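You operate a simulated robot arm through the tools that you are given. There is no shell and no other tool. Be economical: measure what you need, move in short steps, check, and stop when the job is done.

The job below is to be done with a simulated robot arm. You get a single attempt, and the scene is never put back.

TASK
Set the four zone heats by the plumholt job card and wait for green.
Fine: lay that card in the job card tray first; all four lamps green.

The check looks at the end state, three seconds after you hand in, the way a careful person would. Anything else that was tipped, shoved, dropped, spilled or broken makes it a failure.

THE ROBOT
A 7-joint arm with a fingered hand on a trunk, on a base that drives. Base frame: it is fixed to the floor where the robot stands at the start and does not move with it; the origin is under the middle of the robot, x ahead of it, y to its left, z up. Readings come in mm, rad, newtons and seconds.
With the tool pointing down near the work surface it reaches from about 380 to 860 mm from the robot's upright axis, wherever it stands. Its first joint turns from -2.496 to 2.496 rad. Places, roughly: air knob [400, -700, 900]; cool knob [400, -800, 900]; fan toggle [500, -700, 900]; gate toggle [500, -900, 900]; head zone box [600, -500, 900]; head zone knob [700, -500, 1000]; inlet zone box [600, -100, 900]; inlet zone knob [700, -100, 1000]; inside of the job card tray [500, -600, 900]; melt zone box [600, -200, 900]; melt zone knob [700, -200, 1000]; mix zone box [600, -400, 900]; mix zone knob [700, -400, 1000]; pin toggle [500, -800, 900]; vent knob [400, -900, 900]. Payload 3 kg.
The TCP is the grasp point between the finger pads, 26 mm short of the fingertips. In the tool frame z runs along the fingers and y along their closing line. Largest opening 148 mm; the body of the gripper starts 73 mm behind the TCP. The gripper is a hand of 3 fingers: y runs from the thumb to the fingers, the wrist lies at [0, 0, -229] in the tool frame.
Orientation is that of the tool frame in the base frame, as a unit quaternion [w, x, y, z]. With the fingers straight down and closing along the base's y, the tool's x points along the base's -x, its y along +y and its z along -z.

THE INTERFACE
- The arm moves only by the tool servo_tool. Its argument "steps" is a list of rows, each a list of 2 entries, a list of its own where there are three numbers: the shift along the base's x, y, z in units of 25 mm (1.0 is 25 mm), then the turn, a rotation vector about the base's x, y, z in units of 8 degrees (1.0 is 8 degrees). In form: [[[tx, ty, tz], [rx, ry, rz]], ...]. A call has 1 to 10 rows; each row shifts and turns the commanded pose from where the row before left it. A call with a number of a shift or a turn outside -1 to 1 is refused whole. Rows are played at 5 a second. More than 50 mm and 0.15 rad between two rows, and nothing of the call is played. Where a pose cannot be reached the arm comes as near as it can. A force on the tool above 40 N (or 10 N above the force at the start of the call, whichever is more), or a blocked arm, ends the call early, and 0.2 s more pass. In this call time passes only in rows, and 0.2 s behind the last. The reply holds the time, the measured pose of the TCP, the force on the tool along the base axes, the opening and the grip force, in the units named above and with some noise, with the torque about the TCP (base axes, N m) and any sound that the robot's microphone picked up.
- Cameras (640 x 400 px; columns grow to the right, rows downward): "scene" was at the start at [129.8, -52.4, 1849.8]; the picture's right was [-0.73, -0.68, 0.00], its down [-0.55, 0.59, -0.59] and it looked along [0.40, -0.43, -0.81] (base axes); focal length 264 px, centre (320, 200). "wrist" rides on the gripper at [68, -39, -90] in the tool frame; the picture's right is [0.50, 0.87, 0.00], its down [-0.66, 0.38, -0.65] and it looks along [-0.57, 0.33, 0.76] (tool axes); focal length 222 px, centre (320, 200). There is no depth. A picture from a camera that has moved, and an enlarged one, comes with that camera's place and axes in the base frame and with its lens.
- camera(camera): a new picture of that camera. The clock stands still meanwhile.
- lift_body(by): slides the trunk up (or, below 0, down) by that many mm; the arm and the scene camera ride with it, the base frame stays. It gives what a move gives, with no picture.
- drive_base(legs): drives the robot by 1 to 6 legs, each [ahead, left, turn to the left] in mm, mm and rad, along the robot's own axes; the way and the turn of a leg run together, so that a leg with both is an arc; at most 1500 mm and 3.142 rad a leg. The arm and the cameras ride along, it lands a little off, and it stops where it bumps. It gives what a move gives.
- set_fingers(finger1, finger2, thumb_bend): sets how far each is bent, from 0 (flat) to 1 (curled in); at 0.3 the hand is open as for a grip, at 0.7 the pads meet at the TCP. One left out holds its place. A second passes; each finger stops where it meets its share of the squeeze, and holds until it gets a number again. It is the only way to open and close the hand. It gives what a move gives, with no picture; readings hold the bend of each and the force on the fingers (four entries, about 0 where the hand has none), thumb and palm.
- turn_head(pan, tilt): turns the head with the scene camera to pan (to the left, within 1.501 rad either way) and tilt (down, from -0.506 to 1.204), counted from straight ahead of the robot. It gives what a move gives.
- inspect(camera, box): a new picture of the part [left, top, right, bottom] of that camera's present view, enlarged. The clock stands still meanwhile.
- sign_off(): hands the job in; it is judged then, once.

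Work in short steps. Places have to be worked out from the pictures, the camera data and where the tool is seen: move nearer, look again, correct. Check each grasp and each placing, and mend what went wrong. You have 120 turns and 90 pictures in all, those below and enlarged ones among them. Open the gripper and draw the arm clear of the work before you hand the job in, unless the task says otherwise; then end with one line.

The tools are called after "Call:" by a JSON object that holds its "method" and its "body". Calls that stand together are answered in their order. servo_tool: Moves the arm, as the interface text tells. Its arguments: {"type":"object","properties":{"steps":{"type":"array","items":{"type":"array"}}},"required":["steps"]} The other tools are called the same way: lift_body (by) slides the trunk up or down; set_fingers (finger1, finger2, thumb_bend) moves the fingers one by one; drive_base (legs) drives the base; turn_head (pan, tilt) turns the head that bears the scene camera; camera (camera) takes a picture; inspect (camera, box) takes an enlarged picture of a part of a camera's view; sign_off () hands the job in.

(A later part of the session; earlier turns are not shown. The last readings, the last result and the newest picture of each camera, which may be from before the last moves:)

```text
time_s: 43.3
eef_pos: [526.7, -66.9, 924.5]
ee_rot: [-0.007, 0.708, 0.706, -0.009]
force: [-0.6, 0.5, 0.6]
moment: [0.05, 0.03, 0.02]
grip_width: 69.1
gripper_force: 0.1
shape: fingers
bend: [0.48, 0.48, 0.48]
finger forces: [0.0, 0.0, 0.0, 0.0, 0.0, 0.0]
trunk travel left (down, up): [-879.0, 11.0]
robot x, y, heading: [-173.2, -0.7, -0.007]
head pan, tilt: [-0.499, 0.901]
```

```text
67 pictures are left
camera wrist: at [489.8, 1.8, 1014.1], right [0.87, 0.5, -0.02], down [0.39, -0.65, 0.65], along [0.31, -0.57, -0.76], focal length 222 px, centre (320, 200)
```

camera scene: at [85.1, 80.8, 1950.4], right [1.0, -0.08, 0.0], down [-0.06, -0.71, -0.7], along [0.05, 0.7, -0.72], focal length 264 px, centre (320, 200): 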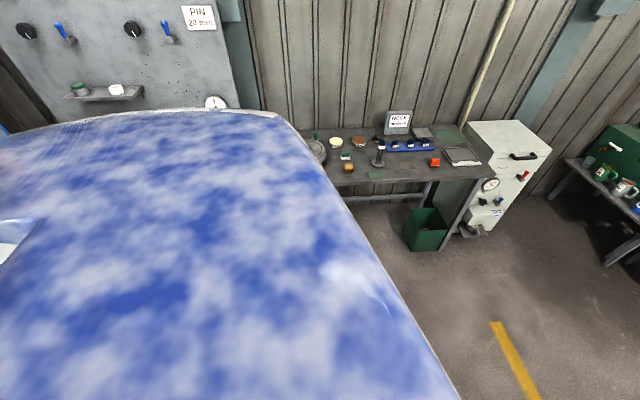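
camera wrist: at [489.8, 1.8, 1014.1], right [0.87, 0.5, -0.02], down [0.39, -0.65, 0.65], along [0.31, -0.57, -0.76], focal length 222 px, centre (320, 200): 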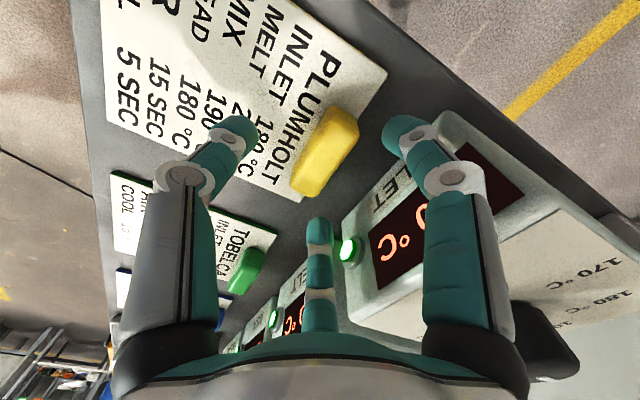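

Thumb and fingers straddle the tab well. I lower the last 30 mm in small steps.

Call:
{"method": "servo_tool", "body": {"steps": [[[0, 0, -0.5], [0, 0, 0]], [[0, 0, -0.4], [0, 0, 0]], [[0, 0, -0.3], [0, 0, 0]]]}}

Call:
{"method": "camera", "body": {"camera": "wrist"}}

```text
time_s: 44.1
eef_pos: [526.8, -64.6, 897.3]
ee_rot: [-0.005, 0.708, 0.706, -0.008]
force: [1.9, -1.8, 28.5]
moment: [-0.03, 1.46, 0.09]
grip_width: 69.1
gripper_force: 14.1
shape: fingers
bend: [0.48, 0.48, 0.47]
finger forces: [0.0, 0.0, 0.0, 0.0, 28.8, 0.0]
trunk travel left (down, up): [-879.0, 11.0]
robot x, y, heading: [-171.2, 0.5, -0.01]
head pan, tilt: [-0.499, 0.901]
```

```text
66 pictures are left
camera wrist: at [490.0, 2.2, 987.9], right [0.87, 0.5, -0.02], down [0.39, -0.65, 0.65], along [0.31, -0.57, -0.76], focal length 222 px, centre (320, 200)
```

wrist: 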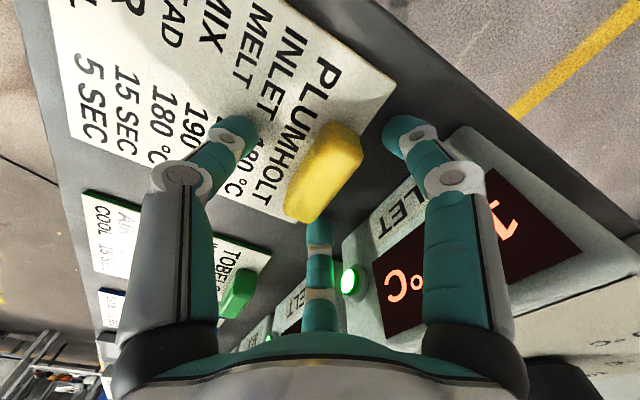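

The thumb tip presses on the card (28 N). I raise 5 mm and close the fingers gently.

Call:
{"method": "servo_tool", "body": {"steps": [[[0, 0, 0.25], [0, 0, 0]]]}}

Call:
{"method": "set_fingers", "body": {"finger1": 0.56, "finger2": 0.56, "thumb_bend": 0.56}}

Call:
{"method": "set_fingers", "body": {"finger1": 0.68, "finger2": 0.68, "thumb_bend": 0.68}}

Call:
{"method": "camera", "body": {"camera": "wrist"}}

```text
time_s: 44.5
eef_pos: [526.4, -65.1, 900.2]
ee_rot: [-0.007, 0.708, 0.706, -0.01]
force: [0.6, 0.1, -1.0]
moment: [-0.03, -0.01, 0.01]
grip_width: 69.0
gripper_force: 0.0
shape: fingers
bend: [0.48, 0.48, 0.48]
finger forces: [0.0, 0.1, 0.0, 0.1, 0.1, 0.0]
trunk travel left (down, up): [-879.0, 11.0]
robot x, y, heading: [-172.0, -0.4, -0.006]
head pan, tilt: [-0.499, 0.901]
```

```text
time_s: 45.5
eef_pos: [526.6, -66.0, 901.0]
ee_rot: [-0.007, 0.708, 0.707, -0.009]
force: [0.0, -0.4, -0.4]
moment: [0.02, -0.01, -0.01]
grip_width: 43.3
gripper_force: 0.0
shape: fingers
bend: [0.56, 0.56, 0.56]
finger forces: [0.1, 0.1, 0.1, 0.1, 0.1, 0.0]
trunk travel left (down, up): [-879.0, 11.0]
robot x, y, heading: [-170.5, 1.2, -0.0]
head pan, tilt: [-0.499, 0.901]
```

```text
time_s: 46.5
eef_pos: [528.2, -65.5, 900.7]
ee_rot: [-0.007, 0.708, 0.706, -0.009]
force: [-0.5, -0.2, 1.3]
moment: [-0.02, -0.01, -0.01]
grip_width: 23.1
gripper_force: 7.4
shape: fingers
bend: [0.63, 0.63, 0.63]
finger forces: [3.7, 3.8, 0.1, 0.0, 7.4, 0.0]
trunk travel left (down, up): [-879.0, 11.0]
robot x, y, heading: [-172.2, -0.9, 0.0]
head pan, tilt: [-0.499, 0.901]
```

```text
65 pictures are left
camera wrist: at [490.2, 1.9, 991.2], right [0.87, 0.5, -0.02], down [0.39, -0.65, 0.65], along [0.31, -0.57, -0.76], focal length 222 px, centre (320, 200)
```

wrist: 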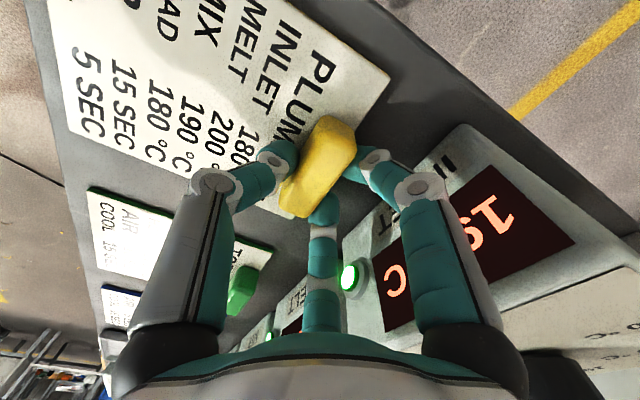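

Good three-point grip (width 23). I tighten it and lift 25 mm to test.

Call:
{"method": "set_fingers", "body": {"finger1": 0.9, "finger2": 0.9, "thumb_bend": 0.9}}

Call:
{"method": "servo_tool", "body": {"steps": [[[0, 0, 0.5], [0, 0, 0]], [[0, 0, 0.5], [0, 0, 0]], [[0, 0, 0.6], [0, 0, 0]]]}}

Call:
{"method": "camera", "body": {"camera": "wrist"}}

```text
time_s: 47.5
eef_pos: [526.6, -65.6, 901.4]
ee_rot: [-0.007, 0.708, 0.706, -0.009]
force: [-0.3, 0.1, -0.9]
moment: [0.0, -0.04, -0.01]
grip_width: 18.8
gripper_force: 23.7
shape: fingers
bend: [0.64, 0.64, 0.61]
finger forces: [11.8, 11.8, 0.1, 0.1, 23.6, 0.0]
trunk travel left (down, up): [-879.0, 11.0]
robot x, y, heading: [-170.0, -0.8, -0.006]
head pan, tilt: [-0.499, 0.901]
```

```text
time_s: 48.3
eef_pos: [527.3, -65.5, 941.6]
ee_rot: [-0.007, 0.708, 0.706, -0.009]
force: [0.4, -0.7, 0.2]
moment: [-0.04, -0.03, 0.0]
grip_width: 18.8
gripper_force: 23.4
shape: fingers
bend: [0.64, 0.64, 0.61]
finger forces: [11.8, 11.9, 0.0, 0.0, 23.5, 0.1]
trunk travel left (down, up): [-879.0, 11.0]
robot x, y, heading: [-172.7, -0.2, -0.004]
head pan, tilt: [-0.499, 0.901]
```

```text
64 pictures are left
camera wrist: at [489.9, 2.6, 1031.7], right [0.87, 0.5, -0.02], down [0.39, -0.65, 0.65], along [0.31, -0.57, -0.76], focal length 222 px, centre (320, 200)
```

wrist: 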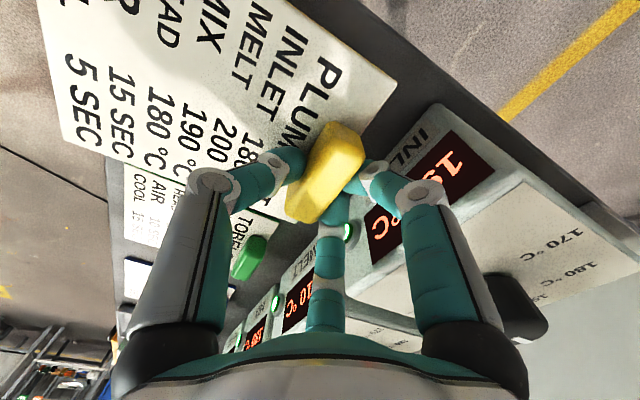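

The card is held level; its centre is about 69 mm behind the TCP. I raise a little and carry it toward the tray along -y.

Call:
{"method": "servo_tool", "body": {"steps": [[[0, -0.3, 1], [0, 0, 0]], [[0, -1, 0.2], [0, 0, 0]], [[0, -1, 0], [0, 0, 0]], [[0, -1, 0], [0, 0, 0]], [[0, -1, 0], [0, 0, 0]], [[0, -1, 0], [0, 0, 0]], [[0, -1, 0], [0, 0, 0]], [[0, -1, 0], [0, 0, 0]], [[0, -1, 0], [0, 0, 0]], [[0, -1, 0], [0, 0, 0]]]}}

Call:
{"method": "servo_tool", "body": {"steps": [[[0, -1, 0], [0, 0, 0]], [[0, -1, 0], [0, 0, 0]], [[0, -1, 0], [0, 0, 0]], [[0, -1, 0], [0, 0, 0]], [[0, -1, 0], [0, 0, 0]], [[0, -1, 0], [0, 0, 0]]]}}

```text
time_s: 50.5
eef_pos: [525.2, -299.4, 972.6]
ee_rot: [-0.007, 0.709, 0.706, -0.01]
force: [0.0, -0.2, -0.2]
moment: [-0.02, -0.04, 0.03]
grip_width: 18.6
gripper_force: 23.1
shape: fingers
bend: [0.64, 0.64, 0.61]
finger forces: [11.7, 11.7, 0.1, 0.0, 23.4, 0.0]
trunk travel left (down, up): [-879.0, 11.0]
robot x, y, heading: [-171.2, -0.7, -0.009]
head pan, tilt: [-0.499, 0.901]
```

```text
time_s: 51.9
eef_pos: [526.9, -447.9, 970.2]
ee_rot: [-0.007, 0.708, 0.707, -0.009]
force: [-0.7, 0.0, -0.5]
moment: [-0.01, -0.02, 0.0]
grip_width: 18.8
gripper_force: 23.4
shape: fingers
bend: [0.64, 0.64, 0.61]
finger forces: [11.6, 11.7, 0.0, 0.0, 23.3, 0.1]
trunk travel left (down, up): [-879.0, 11.0]
robot x, y, heading: [-170.8, -4.1, -0.004]
head pan, tilt: [-0.499, 0.901]
```

Going smoothly; I take a wrist picture here to measure the tray from a closer viewpoint before the last stretch.

Call:
{"method": "camera", "body": {"camera": "wrist"}}

Call:
{"method": "inspect", "body": {"camera": "scene", "box": [280, 180, 480, 330]}}

```text
63 pictures are left
camera wrist: at [489.6, -381.2, 1060.7], right [0.87, 0.5, -0.02], down [0.39, -0.65, 0.65], along [0.31, -0.57, -0.76], focal length 222 px, centre (320, 200)
```

wrist: 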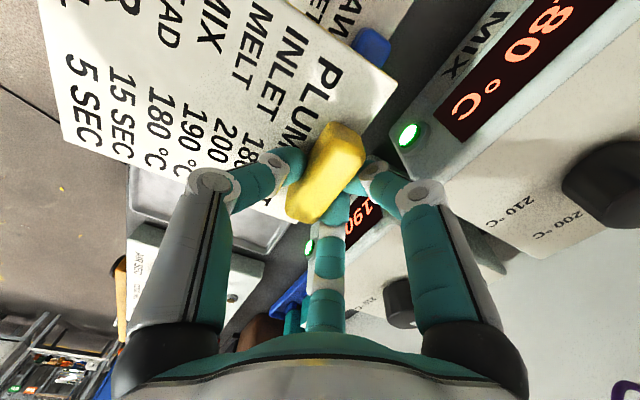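

```text
2.67 times, centred on (380, 255) of scene
camera zoom: at [-25.4, -36.1, 1942.4], right [-0.48, -0.88, 0.0], down [-0.69, 0.38, -0.62], along [0.54, -0.3, -0.78], focal length 703 px, centre (160, 53)
```

zoom: 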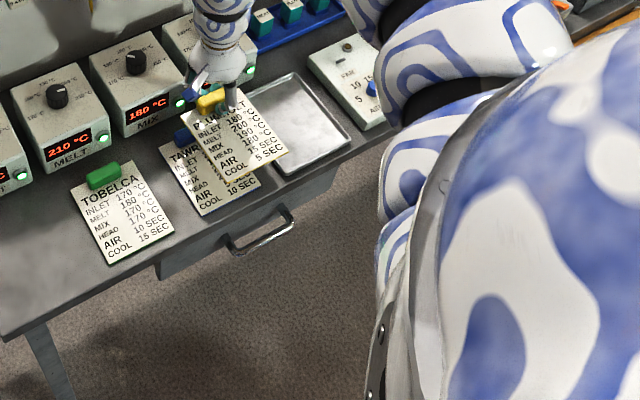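

Scene measurement gives the tray centre ≈(466,-578), consistent with before. I move to TCP ≈(532,-581) and check alignment before lowering.

Call:
{"method": "servo_tool", "body": {"steps": [[[0.1, -1, 0], [0, 0, 0]], [[0.1, -1, 0], [0, 0, 0]], [[0, -1, 0], [0, 0, 0]], [[0, -1, 0], [0, 0, 0]], [[0, -1, 0], [0, 0, 0]], [[0, -0.3, -0.8], [0, 0, 0]]]}}

Call:
{"method": "inspect", "body": {"camera": "scene", "box": [330, 190, 460, 290]}}

Call:
{"method": "camera", "body": {"camera": "wrist"}}

```text
time_s: 53.3
eef_pos: [533.1, -581.6, 951.3]
ee_rot: [-0.007, 0.708, 0.707, -0.01]
force: [0.0, 0.4, -1.3]
moment: [0.02, -0.06, 0.04]
grip_width: 18.7
gripper_force: 23.7
shape: fingers
bend: [0.64, 0.64, 0.61]
finger forces: [11.7, 11.7, 0.0, 0.1, 23.3, 0.0]
trunk travel left (down, up): [-879.0, 11.0]
robot x, y, heading: [-169.6, -1.4, -0.008]
head pan, tilt: [-0.499, 0.901]
```

```text
4.00 times, centred on (395, 240) of scene
camera zoom: at [-25.0, -35.6, 1942.4], right [-0.48, -0.88, 0.0], down [-0.69, 0.38, -0.62], along [0.54, -0.3, -0.78], focal length 1054 px, centre (20, 40)
```

zoom: 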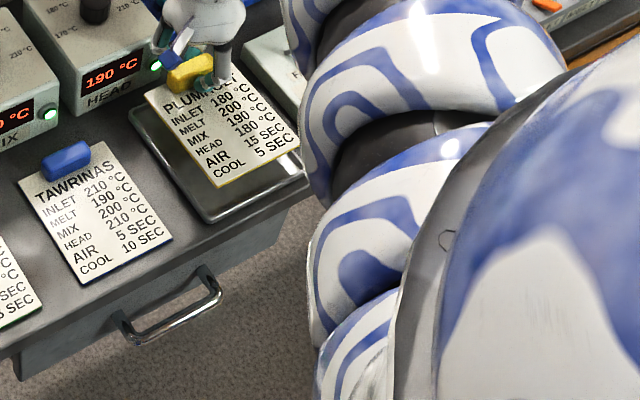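

```text
60 pictures are left
camera wrist: at [495.5, -513.0, 1040.6], right [0.87, 0.5, -0.02], down [0.39, -0.65, 0.65], along [0.31, -0.57, -0.76], focal length 222 px, centre (320, 200)
```

wrist: 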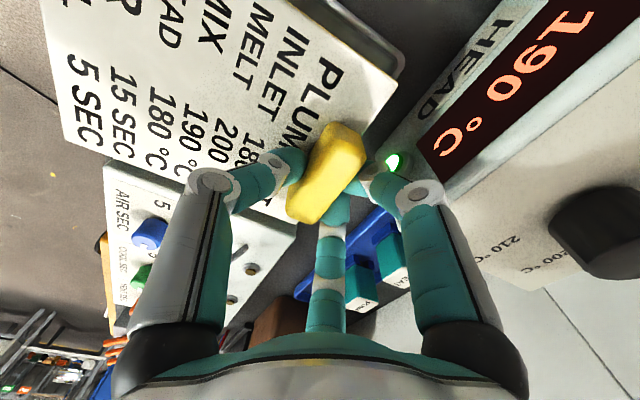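

Alignment is right: card centre ≈(467,-581) over tray centre ≈(468,-581). I lower in small steps.

Call:
{"method": "servo_tool", "body": {"steps": [[[0, 0, -0.6], [0, 0, 0]], [[0, 0, -0.5], [0, 0, 0]], [[0, 0, -0.4], [0, 0, 0]], [[0, 0, -0.2], [0, 0, 0]]]}}

Call:
{"method": "servo_tool", "body": {"steps": [[[0, 0, -0.12], [0, 0, 0]]]}}

Call:
{"method": "inspect", "body": {"camera": "scene", "box": [330, 190, 460, 290]}}

```text
time_s: 54.3
eef_pos: [531.3, -581.2, 907.8]
ee_rot: [-0.007, 0.708, 0.706, -0.01]
force: [0.3, -0.4, -0.1]
moment: [0.02, -0.02, -0.01]
grip_width: 18.2
gripper_force: 23.2
shape: fingers
bend: [0.64, 0.64, 0.61]
finger forces: [11.6, 11.7, 0.0, 0.0, 23.3, 0.0]
trunk travel left (down, up): [-879.0, 11.0]
robot x, y, heading: [-170.3, 3.2, -0.006]
head pan, tilt: [-0.499, 0.901]
```

```text
time_s: 54.7
eef_pos: [532.7, -578.8, 904.8]
ee_rot: [-0.007, 0.708, 0.706, -0.009]
force: [0.6, -0.3, -0.5]
moment: [-0.03, -0.01, 0.0]
grip_width: 18.7
gripper_force: 23.0
shape: fingers
bend: [0.64, 0.64, 0.61]
finger forces: [11.6, 11.8, 0.1, 0.1, 23.3, 0.0]
trunk travel left (down, up): [-879.0, 11.0]
robot x, y, heading: [-170.0, -2.4, -0.007]
head pan, tilt: [-0.499, 0.901]
```

```text
4.00 times, centred on (395, 240) of scene
camera zoom: at [-25.4, -35.5, 1942.5], right [-0.48, -0.88, 0.0], down [-0.69, 0.38, -0.62], along [0.54, -0.3, -0.78], focal length 1054 px, centre (20, 40)
```

zoom: 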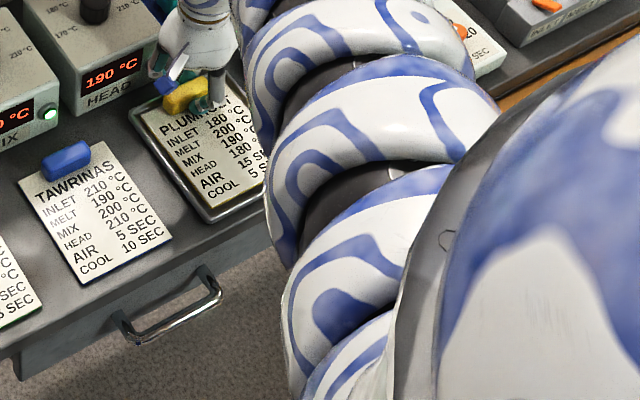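

The card is inside the rim on the visible sides. I go down a few mm more until it touches.

Call:
{"method": "servo_tool", "body": {"steps": [[[0, 0, -0.12], [0, 0, 0]]]}}

Call:
{"method": "servo_tool", "body": {"steps": [[[0, 0, -0.08], [0, 0, 0]]]}}

```text
time_s: 55.1
eef_pos: [533.3, -580.5, 903.8]
ee_rot: [-0.008, 0.708, 0.706, -0.01]
force: [-0.7, 0.6, 0.8]
moment: [0.01, -0.07, 0.01]
grip_width: 18.3
gripper_force: 23.3
shape: fingers
bend: [0.64, 0.64, 0.61]
finger forces: [11.8, 11.7, 0.0, 0.0, 23.6, 0.0]
trunk travel left (down, up): [-879.0, 11.0]
robot x, y, heading: [-168.9, -0.7, -0.003]
head pan, tilt: [-0.499, 0.901]
```

```text
time_s: 55.5
eef_pos: [532.5, -580.6, 902.0]
ee_rot: [-0.005, 0.707, 0.707, -0.01]
force: [-2.0, 1.1, 10.6]
moment: [0.01, -0.14, 0.05]
grip_width: 18.2
gripper_force: 27.4
shape: fingers
bend: [0.64, 0.64, 0.61]
finger forces: [15.3, 14.1, 0.0, 0.0, 25.3, 0.0]
trunk travel left (down, up): [-879.0, 11.0]
robot x, y, heading: [-171.5, 1.9, -0.003]
head pan, tilt: [-0.499, 0.901]
```

Contact felt at 902. I release gently and rise.

Call:
{"method": "set_fingers", "body": {"finger1": 0.54, "finger2": 0.54, "thumb_bend": 0.5}}

Call:
{"method": "servo_tool", "body": {"steps": [[[0, 0, 0.4], [0, 0, 0]], [[0, 0, 0.6], [0, 0, 0]], [[0, 0, 1], [0, 0, 0]], [[0, 0, 1], [0, 0, 0]], [[0, 0, 1], [0, 0, 0]]]}}

Call:
{"method": "camera", "body": {"camera": "wrist"}}

Call:
{"method": "inspect", "body": {"camera": "scene", "box": [330, 190, 460, 290]}}

```text
time_s: 56.4
eef_pos: [534.6, -582.7, 906.2]
ee_rot: [-0.002, 0.707, 0.707, -0.008]
force: [-1.6, 0.3, 28.7]
moment: [0.04, -0.41, 0.02]
grip_width: 45.3
gripper_force: 14.7
shape: fingers
bend: [0.59, 0.59, 0.5]
finger forces: [15.3, 14.3, 0.0, 0.0, 0.0, 0.0]
trunk travel left (down, up): [-879.0, 11.0]
robot x, y, heading: [-173.1, -0.5, -0.007]
head pan, tilt: [-0.499, 0.901]
stopped: the force on the tool passed its limit at 41 N (the readings are from after the stop); the commanded pose is now the measured one
```

```text
time_s: 57.6
eef_pos: [533.6, -580.3, 1002.4]
ee_rot: [-0.003, 0.708, 0.706, -0.009]
force: [-0.3, 0.2, 0.0]
moment: [-0.02, 0.01, 0.0]
grip_width: 55.4
gripper_force: 0.0
shape: fingers
bend: [0.54, 0.54, 0.5]
finger forces: [0.0, 0.1, 0.1, 0.1, 0.1, 0.1]
trunk travel left (down, up): [-879.0, 11.0]
robot x, y, heading: [-170.0, 0.4, -0.006]
head pan, tilt: [-0.499, 0.901]
```

```text
58 pictures are left
camera wrist: at [496.2, -514.2, 1092.5], right [0.87, 0.5, -0.02], down [0.39, -0.65, 0.65], along [0.31, -0.57, -0.76], focal length 222 px, centre (320, 200)
```

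wrist: 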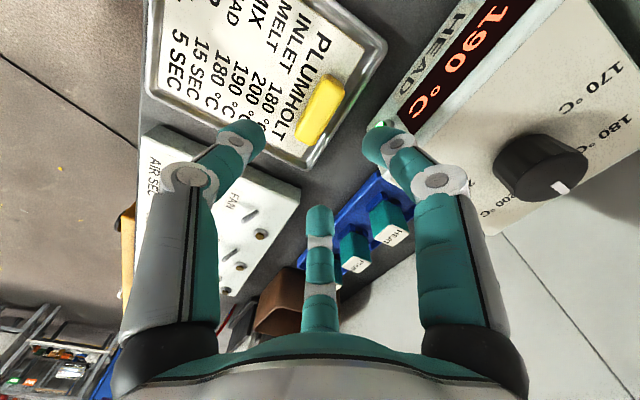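

```text
4.00 times, centred on (395, 240) of scene
camera zoom: at [-25.6, -35.3, 1942.5], right [-0.48, -0.88, 0.0], down [-0.69, 0.38, -0.62], along [0.54, -0.3, -0.78], focal length 1054 px, centre (20, 40)
```

zoom: 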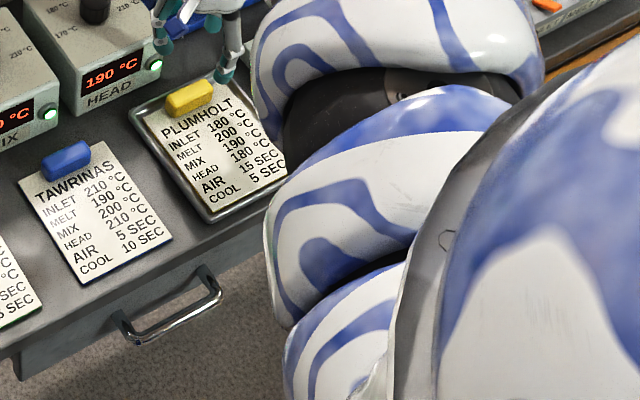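

The card lies flat inside the tray. Next is the head knob at ≈(653,-514): the dial has 190 toward +x with ~54° per step and lower values counter-clockwise. I rise and move above it.

Call:
{"method": "set_fingers", "body": {"finger1": 0.44, "finger2": 0.44, "thumb_bend": 0.44}}

Call:
{"method": "servo_tool", "body": {"steps": [[[0, 0, 1], [0, 0, 0]], [[0.5, 0, 0.4], [0, 0, 0]], [[1, 0.6, 0], [0, 0, 0]], [[1, 0.7, 0], [0, 0, 0]], [[1, 0.7, 0], [0, 0, 0]], [[1, 0.6, 0], [0, 0, 0]]]}}

Call:
{"method": "camera", "body": {"camera": "wrist"}}

```text
time_s: 58.6
eef_pos: [533.9, -581.2, 1001.7]
ee_rot: [-0.005, 0.707, 0.707, -0.009]
force: [-0.5, 0.0, 0.4]
moment: [0.01, -0.02, -0.01]
grip_width: 81.4
gripper_force: 0.0
shape: fingers
bend: [0.44, 0.44, 0.44]
finger forces: [0.0, 0.0, 0.0, 0.0, 0.0, 0.0]
trunk travel left (down, up): [-879.0, 11.0]
robot x, y, heading: [-171.9, -1.4, -0.003]
head pan, tilt: [-0.499, 0.901]
```

```text
time_s: 60.0
eef_pos: [646.2, -515.8, 1038.3]
ee_rot: [-0.005, 0.708, 0.706, -0.009]
force: [0.0, 0.2, -0.8]
moment: [-0.02, -0.01, 0.02]
grip_width: 81.4
gripper_force: 0.0
shape: fingers
bend: [0.44, 0.44, 0.44]
finger forces: [0.0, 0.1, 0.0, 0.1, 0.0, 0.0]
trunk travel left (down, up): [-879.0, 11.0]
robot x, y, heading: [-171.8, 2.3, -0.002]
head pan, tilt: [-0.499, 0.901]
```

```text
56 pictures are left
camera wrist: at [609.2, -449.0, 1127.7], right [0.87, 0.5, -0.02], down [0.39, -0.65, 0.65], along [0.31, -0.57, -0.76], focal length 222 px, centre (320, 200)
```

wrist: 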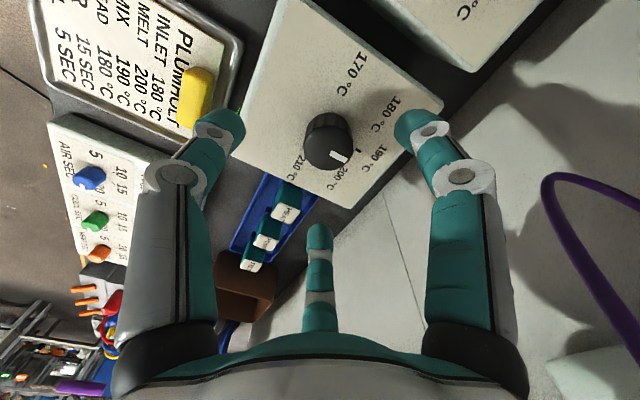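

I enlarge the knob to find its axis exactly relative to the hand.

Call:
{"method": "inspect", "body": {"camera": "wrist", "box": [240, 40, 420, 220]}}

```text
2.22 times, centred on (330, 130) of wrist
camera zoom: at [609.2, -449.0, 1127.7], right [0.87, 0.5, -0.02], down [0.39, -0.65, 0.65], along [0.31, -0.57, -0.76], focal length 494 px, centre (298, 356)
```

zoom: 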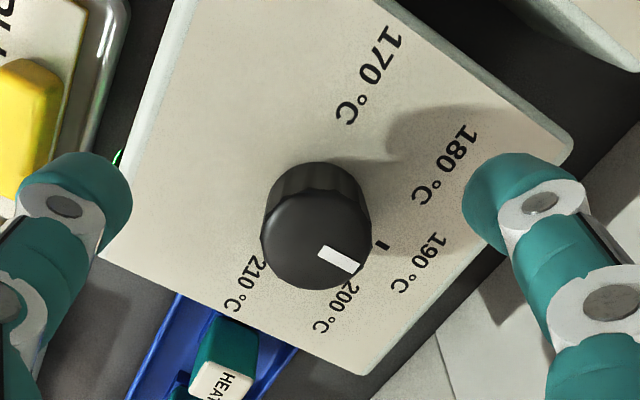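

The knob is 40 mm across, top z≈974, axis ≈(652,-517). I centre and descend so the fingertips stay a few mm above the box.

Call:
{"method": "servo_tool", "body": {"steps": [[[0.25, -0.04, -0.5], [0, 0, 0]], [[0, 0, -0.8], [0, 0, 0]], [[0, 0, -0.6], [0, 0, 0]], [[0, 0, -0.3], [0, 0, 0]]]}}

Call:
{"method": "camera", "body": {"camera": "wrist"}}

```text
time_s: 61.0
eef_pos: [641.0, -512.3, 1008.0]
ee_rot: [-0.005, 0.708, 0.707, -0.008]
force: [-0.6, 0.2, -0.4]
moment: [-0.01, -0.01, 0.02]
grip_width: 81.6
gripper_force: 0.1
shape: fingers
bend: [0.44, 0.44, 0.44]
finger forces: [0.0, 0.1, 0.0, 0.0, 0.1, 0.0]
out of reach, approached as far as the arm can: row 1, 2, 3
trunk travel left (down, up): [-879.0, 11.0]
robot x, y, heading: [-170.1, -1.1, -0.003]
head pan, tilt: [-0.499, 0.901]
```

```text
54 pictures are left
camera wrist: at [603.8, -444.9, 1097.0], right [0.87, 0.5, -0.02], down [0.39, -0.65, 0.65], along [0.31, -0.57, -0.76], focal length 222 px, centre (320, 200)
```

wrist: 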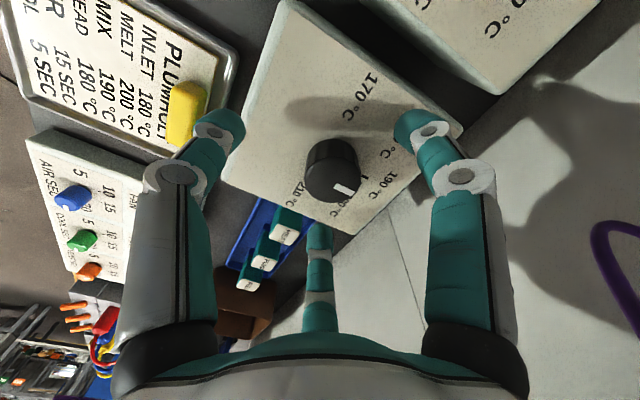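

Now the far limit bites (wrist–shoulder ≈786). I retract the hand 100 mm, drive the base ahead 100 mm and return to the knob.

Call:
{"method": "servo_tool", "body": {"steps": [[[0, 0, 1], [0, 0, 0]], [[-1, 0, 0.1], [0, 0, 0]], [[-1, 0, 0], [0, 0, 0]], [[-1, 0, 0], [0, 0, 0]], [[-1, 0, 0], [0, 0, 0]]]}}

Call:
{"method": "drive_base", "body": {"legs": [[90, 0, 0]]}}

```text
time_s: 62.2
eef_pos: [544.2, -512.7, 1033.7]
ee_rot: [-0.004, 0.707, 0.707, -0.009]
force: [0.3, 1.1, -0.1]
moment: [-0.01, 0.0, 0.0]
grip_width: 81.7
gripper_force: 0.0
shape: fingers
bend: [0.44, 0.44, 0.44]
finger forces: [0.0, 0.0, 0.0, 0.1, 0.1, 0.0]
trunk travel left (down, up): [-879.0, 11.0]
robot x, y, heading: [-169.7, -0.9, -0.011]
head pan, tilt: [-0.499, 0.901]
```

```text
time_s: 63.3
eef_pos: [635.0, -513.4, 1032.6]
ee_rot: [-0.006, 0.708, 0.707, -0.009]
force: [-0.4, -0.3, -0.5]
moment: [0.03, 0.03, -0.02]
grip_width: 81.5
gripper_force: 0.0
shape: fingers
bend: [0.44, 0.44, 0.44]
finger forces: [0.0, 0.1, 0.1, 0.0, 0.0, 0.0]
trunk travel left (down, up): [-879.0, 11.0]
robot x, y, heading: [-80.9, 2.5, 0.0]
head pan, tilt: [-0.499, 0.901]
```

Base is at x≈-81. I centre over (652,-517) and lower to about z 985.

Call:
{"method": "servo_tool", "body": {"steps": [[[0.7, -0.14, 0], [0, 0, 0]], [[0, 0, -0.8], [0, 0, 0]], [[0, 0, -0.6], [0, 0, 0]], [[0, 0, -0.3], [0, 0, 0]]]}}

Call:
{"method": "camera", "body": {"camera": "wrist"}}

```text
time_s: 64.3
eef_pos: [651.1, -517.5, 991.7]
ee_rot: [-0.005, 0.707, 0.707, -0.009]
force: [-0.1, -0.2, 0.4]
moment: [0.01, 0.0, 0.03]
grip_width: 81.6
gripper_force: 0.1
shape: fingers
bend: [0.44, 0.44, 0.44]
finger forces: [0.0, 0.0, 0.0, 0.0, 0.0, 0.0]
trunk travel left (down, up): [-879.0, 11.0]
robot x, y, heading: [-81.1, 3.1, -0.005]
head pan, tilt: [-0.499, 0.901]
```

```text
53 pictures are left
camera wrist: at [613.9, -449.8, 1080.7], right [0.87, 0.5, -0.02], down [0.39, -0.65, 0.65], along [0.31, -0.57, -0.76], focal length 222 px, centre (320, 200)
```

wrist: 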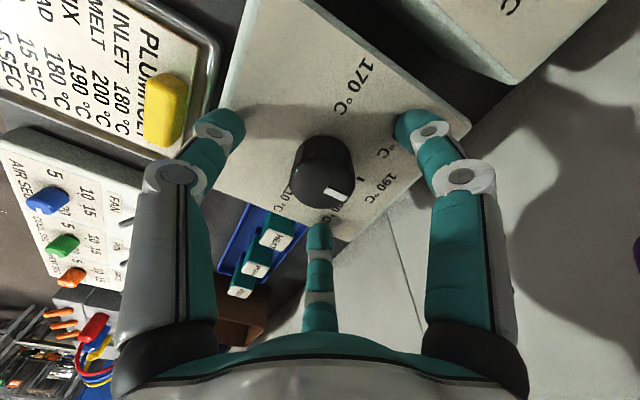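

Knob is centred in the hand. I lower another 9 mm and close on it.

Call:
{"method": "servo_tool", "body": {"steps": [[[0, 0, -0.36], [0, 0, 0]]]}}

Call:
{"method": "set_fingers", "body": {"finger1": 0.62, "finger2": 0.62, "thumb_bend": 0.62}}

```text
time_s: 64.9
eef_pos: [653.8, -518.2, 987.3]
ee_rot: [0.0, 0.709, 0.705, -0.007]
force: [-3.1, -3.0, 34.3]
moment: [1.54, -0.97, 0.14]
grip_width: 80.8
gripper_force: 16.9
shape: fingers
bend: [0.42, 0.44, 0.44]
finger forces: [32.7, 1.1, 0.1, 0.0, 0.0, 0.0]
trunk travel left (down, up): [-879.0, 11.0]
robot x, y, heading: [-83.4, -1.3, -0.003]
head pan, tilt: [-0.499, 0.901]
stopped in row 1: the force on the tool passed its limit at 44 N (the readings are from after the stop); the commanded pose is now the measured one
```

```text
time_s: 65.4
eef_pos: [655.0, -518.0, 988.0]
ee_rot: [0.001, 0.708, 0.706, -0.006]
force: [-3.7, 5.9, 26.7]
moment: [1.32, -0.62, 0.09]
grip_width: 52.5
gripper_force: 14.5
shape: fingers
bend: [0.44, 0.58, 0.6]
finger forces: [24.6, 0.0, 0.1, 0.0, 4.3, 0.1]
trunk travel left (down, up): [-879.0, 11.0]
robot x, y, heading: [-79.6, 6.4, -0.006]
head pan, tilt: [-0.499, 0.901]
stopped: the force on the tool passed its limit at 45 N (the readings are from after the stop); the commanded pose is now the measured one
```

Finger 1 landed on the box top, sooner than expected. I reopen, rise and look.

Call:
{"method": "servo_tool", "body": {"steps": [[[0, 0, 0.3], [0, 0, 0]]]}}

Call:
{"method": "set_fingers", "body": {"finger1": 0.44, "finger2": 0.44, "thumb_bend": 0.44}}

Call:
{"method": "inspect", "body": {"camera": "wrist", "box": [180, 70, 480, 260]}}

Call:
{"method": "inspect", "body": {"camera": "scene", "box": [290, 160, 430, 260]}}

```text
time_s: 65.8
eef_pos: [655.0, -520.3, 990.8]
ee_rot: [-0.001, 0.709, 0.706, -0.007]
force: [-1.9, -0.6, -2.2]
moment: [-0.02, 0.04, 0.03]
grip_width: 38.9
gripper_force: 1.8
shape: fingers
bend: [0.53, 0.58, 0.6]
finger forces: [0.0, 0.1, 0.0, 0.0, 2.7, 0.0]
trunk travel left (down, up): [-879.0, 11.0]
robot x, y, heading: [-77.9, -0.2, -0.012]
head pan, tilt: [-0.499, 0.901]
```

```text
time_s: 66.8
eef_pos: [655.3, -517.9, 993.7]
ee_rot: [-0.001, 0.708, 0.706, -0.007]
force: [-0.6, -0.7, 0.5]
moment: [0.02, -0.03, 0.0]
grip_width: 81.5
gripper_force: 0.0
shape: fingers
bend: [0.44, 0.44, 0.44]
finger forces: [0.0, 0.1, 0.1, 0.0, 0.0, 0.1]
trunk travel left (down, up): [-879.0, 11.0]
robot x, y, heading: [-83.6, -0.0, -0.002]
head pan, tilt: [-0.499, 0.901]
```

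```text
2.11 times, centred on (330, 165) of wrist
camera zoom: at [617.2, -451.0, 1082.0], right [0.87, 0.5, -0.01], down [0.38, -0.65, 0.66], along [0.32, -0.57, -0.76], focal length 468 px, centre (299, 274)
```

zoom: 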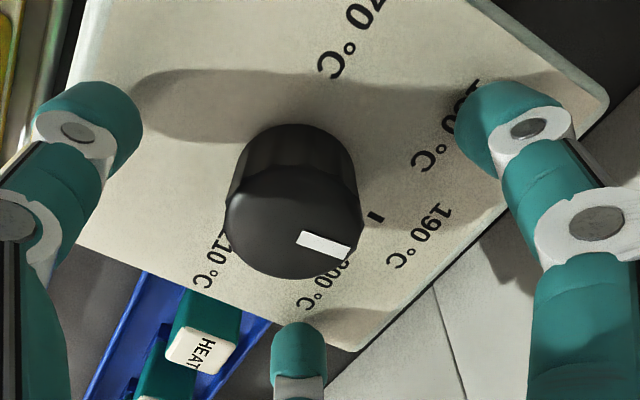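

```text
4.00 times, centred on (360, 210) of scene
camera zoom: at [64.3, -35.7, 1942.5], right [-0.48, -0.88, 0.0], down [-0.69, 0.38, -0.62], along [0.54, -0.3, -0.78], focal length 1054 px, centre (160, 160)
```

zoom: 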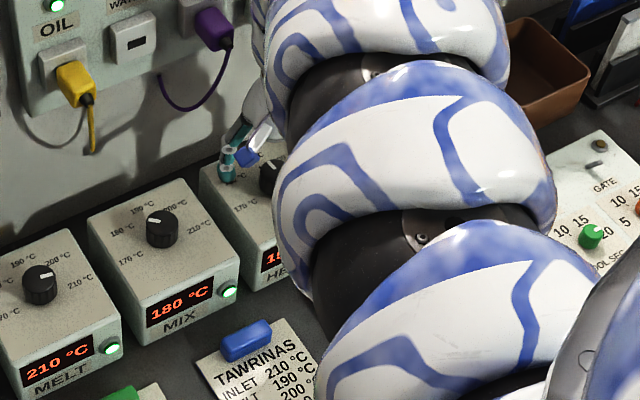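

Two views give the knob as ~35 mm wide with top z≈984 and axis ≈(650,-511); the box top is ~955 there. I shift and set z≈991, then close.

Call:
{"method": "servo_tool", "body": {"steps": [[[-0.22, 0.26, 0.1], [0, 0, 0]], [[0, 0, -0.16], [0, 0, 0]]]}}

Call:
{"method": "set_fingers", "body": {"finger1": 0.57, "finger2": 0.57, "thumb_bend": 0.57}}

Call:
{"method": "inspect", "body": {"camera": "wrist", "box": [180, 70, 480, 260]}}

```text
time_s: 67.4
eef_pos: [651.0, -512.1, 990.3]
ee_rot: [-0.002, 0.708, 0.707, -0.008]
force: [0.8, -0.4, -0.6]
moment: [-0.02, 0.01, 0.04]
grip_width: 81.4
gripper_force: 0.1
shape: fingers
bend: [0.44, 0.44, 0.44]
finger forces: [0.0, 0.0, 0.0, 0.1, 0.0, 0.1]
trunk travel left (down, up): [-879.0, 11.0]
robot x, y, heading: [-82.2, 1.6, -0.004]
head pan, tilt: [-0.499, 0.901]
```

```text
time_s: 68.4
eef_pos: [650.9, -512.2, 991.6]
ee_rot: [-0.002, 0.707, 0.707, -0.008]
force: [0.9, 0.1, 0.0]
moment: [-0.01, 0.0, 0.0]
grip_width: 42.9
gripper_force: 0.0
shape: fingers
bend: [0.56, 0.56, 0.56]
finger forces: [0.1, 0.0, 0.0, 0.0, 0.0, 0.1]
trunk travel left (down, up): [-879.0, 11.0]
robot x, y, heading: [-77.2, -0.7, -0.008]
head pan, tilt: [-0.499, 0.901]
```

```text
2.11 times, centred on (330, 165) of wrist
camera zoom: at [611.9, -444.6, 1080.7], right [0.87, 0.5, -0.01], down [0.38, -0.65, 0.66], along [0.32, -0.57, -0.76], focal length 468 px, centre (299, 274)
```

zoom: 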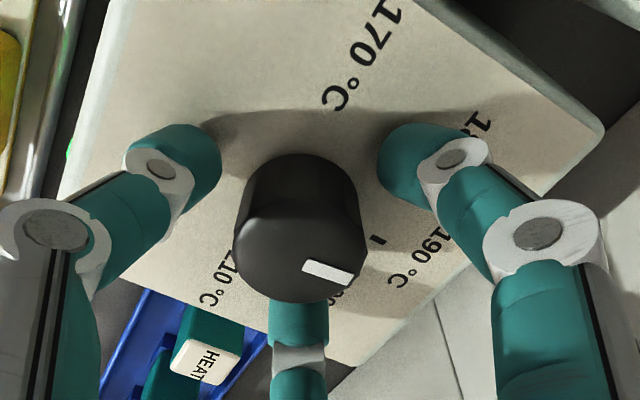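

The knob sits centred between three fingers. I close onto it.

Call:
{"method": "set_fingers", "body": {"finger1": 0.68, "finger2": 0.68, "thumb_bend": 0.68}}

```text
time_s: 69.4
eef_pos: [649.6, -512.9, 991.9]
ee_rot: [-0.001, 0.708, 0.706, -0.008]
force: [-2.8, 0.6, -1.1]
moment: [0.04, 0.02, -0.01]
grip_width: 24.7
gripper_force: 9.5
shape: fingers
bend: [0.61, 0.61, 0.63]
finger forces: [5.6, 6.1, 0.0, 0.0, 8.2, 0.1]
trunk travel left (down, up): [-879.0, 11.0]
robot x, y, heading: [-83.4, -0.1, -0.006]
head pan, tilt: [-0.499, 0.901]
```

Grip is even. I turn counter-clockwise 27° first and look at pointer and display.

Call:
{"method": "servo_tool", "body": {"steps": [[[0, 0, 0], [0, 0, 0.7]], [[0, 0, 0], [0, 0, 0.7]], [[0, 0, 0], [0, 0, 0.7]], [[0, 0, 0], [0, 0, 0.65]], [[0, 0, 0], [0, 0, 0.65]]]}}

Call:
{"method": "camera", "body": {"camera": "wrist"}}

```text
time_s: 70.6
eef_pos: [650.2, -512.1, 991.0]
ee_rot: [0.0, 0.521, 0.853, -0.008]
force: [-2.6, -1.3, 0.3]
moment: [-0.06, 0.12, 0.0]
grip_width: 24.8
gripper_force: 10.8
shape: fingers
bend: [0.62, 0.61, 0.63]
finger forces: [5.9, 6.1, 0.0, 0.0, 9.1, 0.0]
trunk travel left (down, up): [-879.0, 11.0]
robot x, y, heading: [-80.3, 3.8, -0.011]
head pan, tilt: [-0.499, 0.901]
```

```text
49 pictures are left
camera wrist: at [584.4, -469.6, 1080.6], right [0.54, 0.84, -0.01], down [0.64, -0.4, 0.66], along [0.54, -0.36, -0.76], focal length 222 px, centre (320, 200)
```

wrist: 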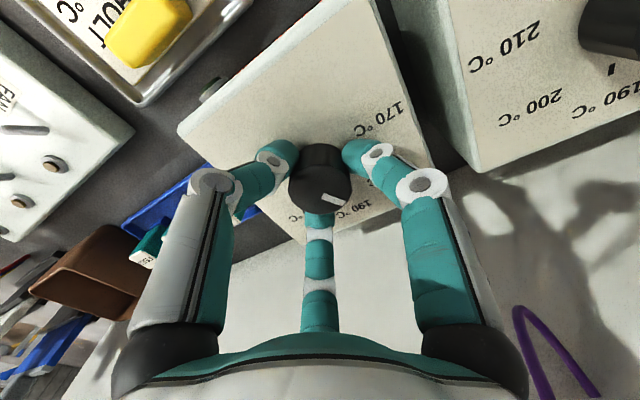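

The knob turns with the hand and the lamp went out (set value changed). I turn the remaining 27°.

Call:
{"method": "servo_tool", "body": {"steps": [[[0, 0, 0], [0, 0, 0.7]], [[0, 0, 0], [0, 0, 0.7]], [[0, 0, 0], [0, 0, 0.7]], [[0, 0, 0], [0, 0, 0.65]], [[0, 0, 0], [0, 0, 0.65]]]}}

Call:
{"method": "camera", "body": {"camera": "wrist"}}

Call:
{"method": "camera", "body": {"camera": "scene"}}

```text
time_s: 71.8
eef_pos: [650.2, -513.5, 991.7]
ee_rot: [0.003, 0.307, 0.952, -0.005]
force: [-2.6, -1.6, -0.1]
moment: [-0.05, 0.05, -0.02]
grip_width: 24.7
gripper_force: 10.5
shape: fingers
bend: [0.62, 0.61, 0.63]
finger forces: [6.1, 6.0, 0.0, 0.1, 8.9, 0.0]
trunk travel left (down, up): [-879.0, 11.0]
robot x, y, heading: [-80.5, 3.6, -0.006]
head pan, tilt: [-0.499, 0.901]
```

```text
48 pictures are left
camera wrist: at [571.8, -504.4, 1080.6], right [0.1, 0.99, -0.01], down [0.75, -0.07, 0.66], along [0.65, -0.08, -0.76], focal length 222 px, centre (320, 200)
```

wrist: 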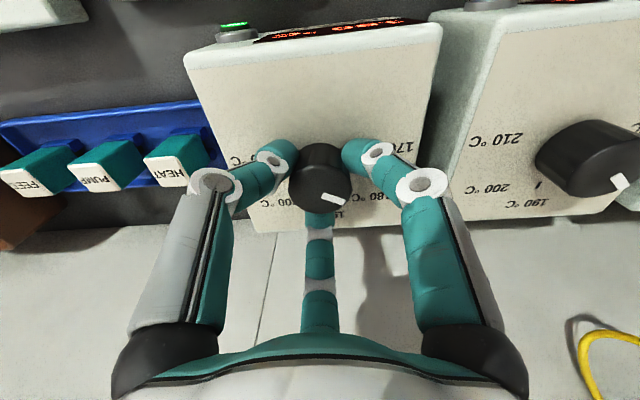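

```text
47 pictures are left
camera scene: at [64.2, -36.0, 1942.5], right [-0.48, -0.88, 0.0], down [-0.69, 0.38, -0.62], along [0.54, -0.3, -0.78], focal length 264 px, centre (320, 200)
```

scene: 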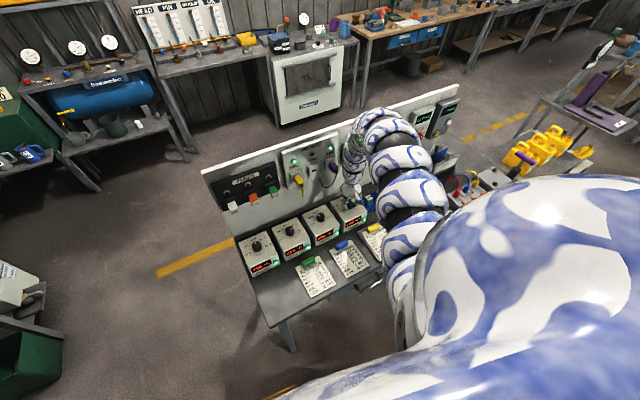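

The lamp looks green again. I enlarge the head display and the pointer.

Call:
{"method": "inspect", "body": {"camera": "scene", "box": [290, 180, 400, 260]}}

Call:
{"method": "inspect", "body": {"camera": "wrist", "box": [220, 130, 440, 240]}}

```text
5.00 times, centred on (345, 220) of scene
camera zoom: at [64.2, -36.0, 1942.5], right [-0.48, -0.88, 0.0], down [-0.69, 0.38, -0.62], along [0.54, -0.3, -0.78], focal length 1317 px, centre (195, 100)
```

zoom: 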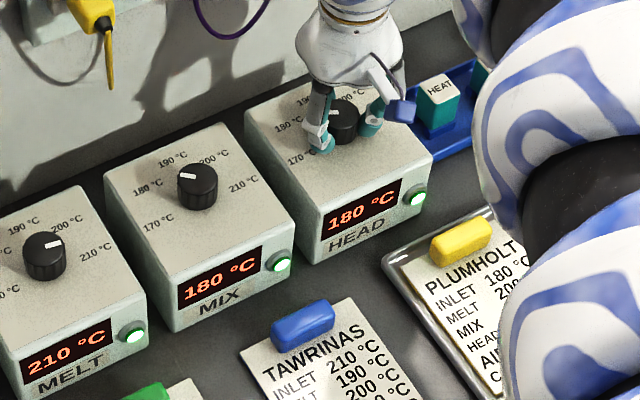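

```text
2.91 times, centred on (330, 185) of wrist
camera zoom: at [571.8, -504.4, 1080.6], right [0.1, 0.99, -0.01], down [0.75, -0.07, 0.66], along [0.65, -0.08, -0.76], focal length 646 px, centre (291, 244)
```

zoom: 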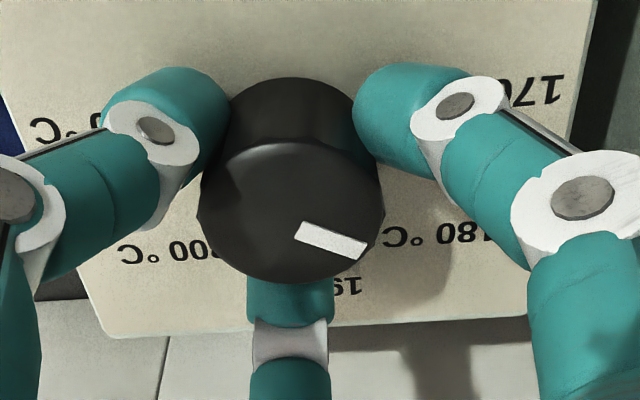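

Head reads 180 with a green lamp. I release and rise, then check the pointer.

Call:
{"method": "set_fingers", "body": {"finger1": 0.46, "finger2": 0.46, "thumb_bend": 0.46}}

Call:
{"method": "servo_tool", "body": {"steps": [[[0, 0, 0.6], [0, 0, 0]], [[0, 0, 0.8], [0, 0, 0]], [[0, 0, 0.6], [0, 0, 0]]]}}

Call:
{"method": "inspect", "body": {"camera": "wrist", "box": [160, 0, 640, 300]}}

```text
time_s: 72.8
eef_pos: [650.0, -512.3, 991.3]
ee_rot: [0.002, 0.307, 0.952, -0.007]
force: [-0.5, 0.3, -0.2]
moment: [0.0, 0.0, -0.01]
grip_width: 74.7
gripper_force: 0.0
shape: fingers
bend: [0.46, 0.46, 0.46]
finger forces: [0.0, 0.1, 0.0, 0.1, 0.0, 0.0]
trunk travel left (down, up): [-879.0, 11.0]
robot x, y, heading: [-77.8, -0.5, -0.005]
head pan, tilt: [-0.499, 0.901]
```

```text
time_s: 73.6
eef_pos: [649.9, -513.6, 1042.0]
ee_rot: [0.002, 0.307, 0.952, -0.006]
force: [0.0, 0.1, -0.6]
moment: [-0.01, -0.04, -0.01]
grip_width: 74.9
gripper_force: 0.1
shape: fingers
bend: [0.46, 0.46, 0.46]
finger forces: [0.0, 0.0, 0.0, 0.0, 0.1, 0.0]
trunk travel left (down, up): [-879.0, 11.0]
robot x, y, heading: [-77.9, 1.7, -0.005]
head pan, tilt: [-0.499, 0.901]
```

```text
1.33 times, centred on (400, 150) of wrist
camera zoom: at [572.6, -504.3, 1131.2], right [0.1, 0.99, -0.01], down [0.75, -0.07, 0.66], along [0.65, -0.08, -0.75], focal length 296 px, centre (213, 267)
```

zoom: 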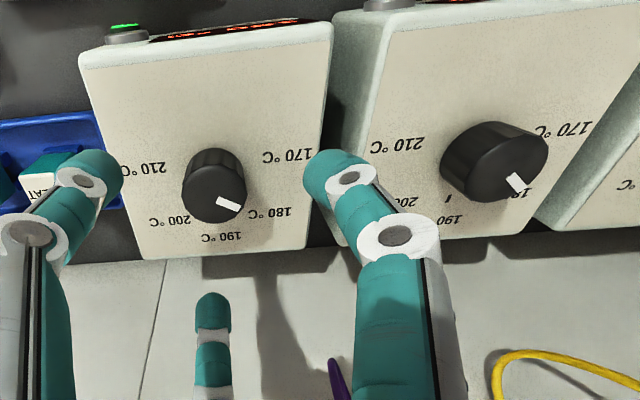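

Head now points at 180. I go to the mix knob, detouring inward (x≈600) to keep the palm away from the purple plug.

Call:
{"method": "servo_tool", "body": {"steps": [[[-1, 0, 0], [0, 0, 0]], [[-1, 0.5, 0], [0, 0, 0]], [[0, 1, 0], [0, 0, 0]], [[0, 1, 0], [0, 0, 0]], [[0, 1, 0], [0, 0, 0]], [[0, 1, 0], [0, 0, 0]], [[0, 1, 0], [0, 0, 0]], [[1, 0.5, 0], [0, 0, 0]], [[1, 0, 0], [0, 0, 0]]]}}

Call:
{"method": "inspect", "body": {"camera": "wrist", "box": [160, 0, 480, 240]}}

```text
time_s: 75.6
eef_pos: [669.9, -377.1, 1043.3]
ee_rot: [0.002, 0.306, 0.952, -0.008]
force: [0.4, -0.8, 0.1]
moment: [-0.04, -0.01, 0.02]
grip_width: 75.2
gripper_force: 0.1
shape: fingers
bend: [0.46, 0.46, 0.46]
finger forces: [0.0, 0.0, 0.1, 0.1, 0.0, 0.1]
out of reach, approached as far as the arm can: row 6, 7
trunk travel left (down, up): [-879.0, 11.0]
robot x, y, heading: [-81.9, -0.2, -0.005]
head pan, tilt: [-0.499, 0.901]
```

```text
1.67 times, centred on (320, 120) of wrist
camera zoom: at [593.4, -367.7, 1132.0], right [0.1, 0.99, -0.02], down [0.75, -0.07, 0.65], along [0.65, -0.08, -0.76], focal length 370 px, centre (320, 333)
```

zoom: 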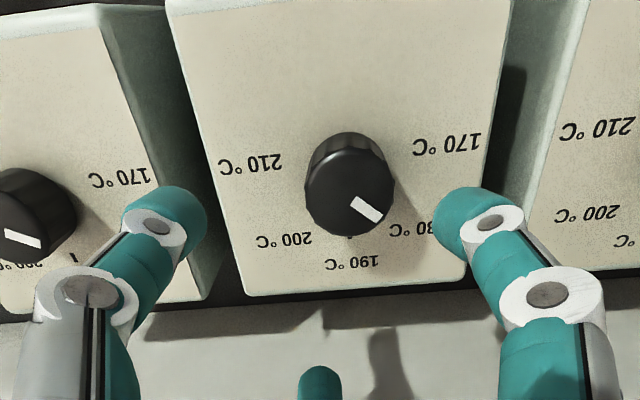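

Mix knob axis works out at (649,-364), pointing to 180. I centre over it and lower to z≈991.

Call:
{"method": "servo_tool", "body": {"steps": [[[-0.84, 0.52, 0], [0, 0, 0]], [[0, 0, -0.8], [0, 0, 0]], [[0, 0, -0.8], [0, 0, 0]], [[0, 0, -0.45], [0, 0, 0]]]}}

Call:
{"method": "inspect", "body": {"camera": "wrist", "box": [160, 60, 480, 300]}}

```text
time_s: 76.6
eef_pos: [648.4, -362.1, 990.6]
ee_rot: [0.002, 0.305, 0.952, -0.007]
force: [-0.9, 0.0, 0.7]
moment: [0.01, 0.03, -0.03]
grip_width: 75.2
gripper_force: 0.2
shape: fingers
bend: [0.46, 0.46, 0.46]
finger forces: [0.0, 0.0, 0.1, 0.0, 0.0, 0.1]
trunk travel left (down, up): [-879.0, 11.0]
robot x, y, heading: [-78.3, 0.9, -0.003]
head pan, tilt: [-0.499, 0.901]
```

```text
1.67 times, centred on (320, 180) of wrist
camera zoom: at [572.2, -354.7, 1079.8], right [0.1, 0.99, -0.01], down [0.75, -0.07, 0.66], along [0.65, -0.08, -0.76], focal length 370 px, centre (320, 233)
```

zoom: 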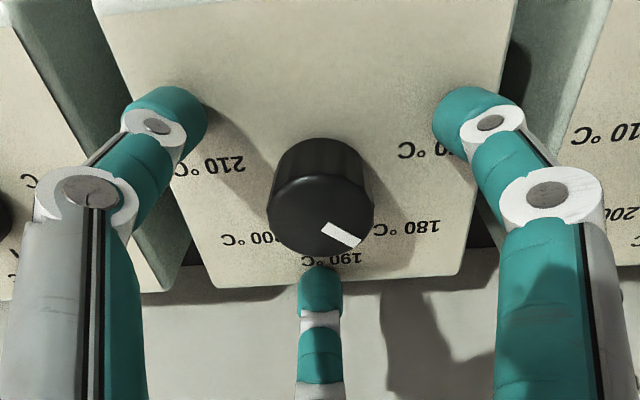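

Well centred. I close on the mix knob.

Call:
{"method": "set_fingers", "body": {"finger1": 0.68, "finger2": 0.68, "thumb_bend": 0.68}}

Call:
{"method": "servo_tool", "body": {"steps": [[[0, 0, 0], [0, 0, -0.7]], [[0, 0, 0], [0, 0, -0.7]], [[0, 0, 0], [0, 0, -0.7]], [[0, 0, 0], [0, 0, -0.7]], [[0, 0, 0], [0, 0, -0.7]], [[0, 0, 0], [0, 0, -0.7]], [[0, 0, 0], [0, 0, -0.7]], [[0, 0, 0], [0, 0, -0.7]], [[0, 0, 0], [0, 0, -0.7]], [[0, 0, 0], [0, 0, -0.4]]]}}

Call:
{"method": "inspect", "body": {"camera": "scene", "box": [230, 180, 400, 290]}}

```text
time_s: 77.6
eef_pos: [649.7, -362.2, 991.0]
ee_rot: [0.002, 0.306, 0.952, -0.006]
force: [-1.5, -2.9, 1.5]
moment: [-0.05, 0.01, 0.03]
grip_width: 25.5
gripper_force: 10.3
shape: fingers
bend: [0.61, 0.61, 0.63]
finger forces: [5.7, 6.1, 0.0, 0.0, 8.7, 0.0]
trunk travel left (down, up): [-879.0, 11.0]
robot x, y, heading: [-83.1, -2.5, -0.005]
head pan, tilt: [-0.499, 0.901]
```

```text
time_s: 79.8
eef_pos: [649.7, -361.7, 991.7]
ee_rot: [-0.001, 0.704, 0.711, -0.006]
force: [-0.5, 0.0, -0.5]
moment: [0.0, 0.01, 0.0]
grip_width: 25.1
gripper_force: 9.9
shape: fingers
bend: [0.61, 0.61, 0.63]
finger forces: [7.0, 6.1, 0.0, 0.0, 7.6, 0.0]
trunk travel left (down, up): [-879.0, 11.0]
robot x, y, heading: [-81.6, 3.3, -0.008]
head pan, tilt: [-0.499, 0.901]
```

```text
3.64 times, centred on (315, 235) of scene
camera zoom: at [64.3, -35.8, 1942.5], right [-0.48, -0.88, 0.0], down [-0.69, 0.38, -0.62], along [0.54, -0.3, -0.78], focal length 958 px, centre (338, 73)
```

zoom: 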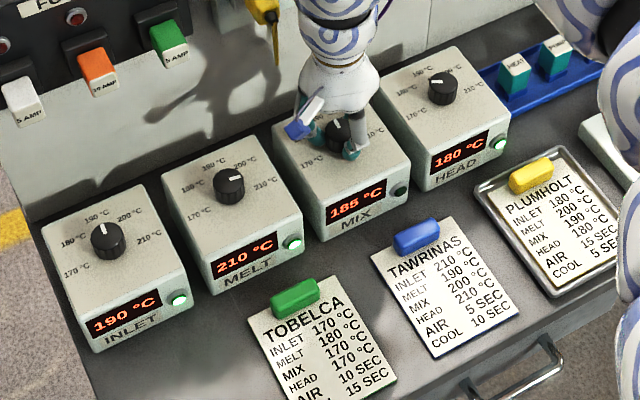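

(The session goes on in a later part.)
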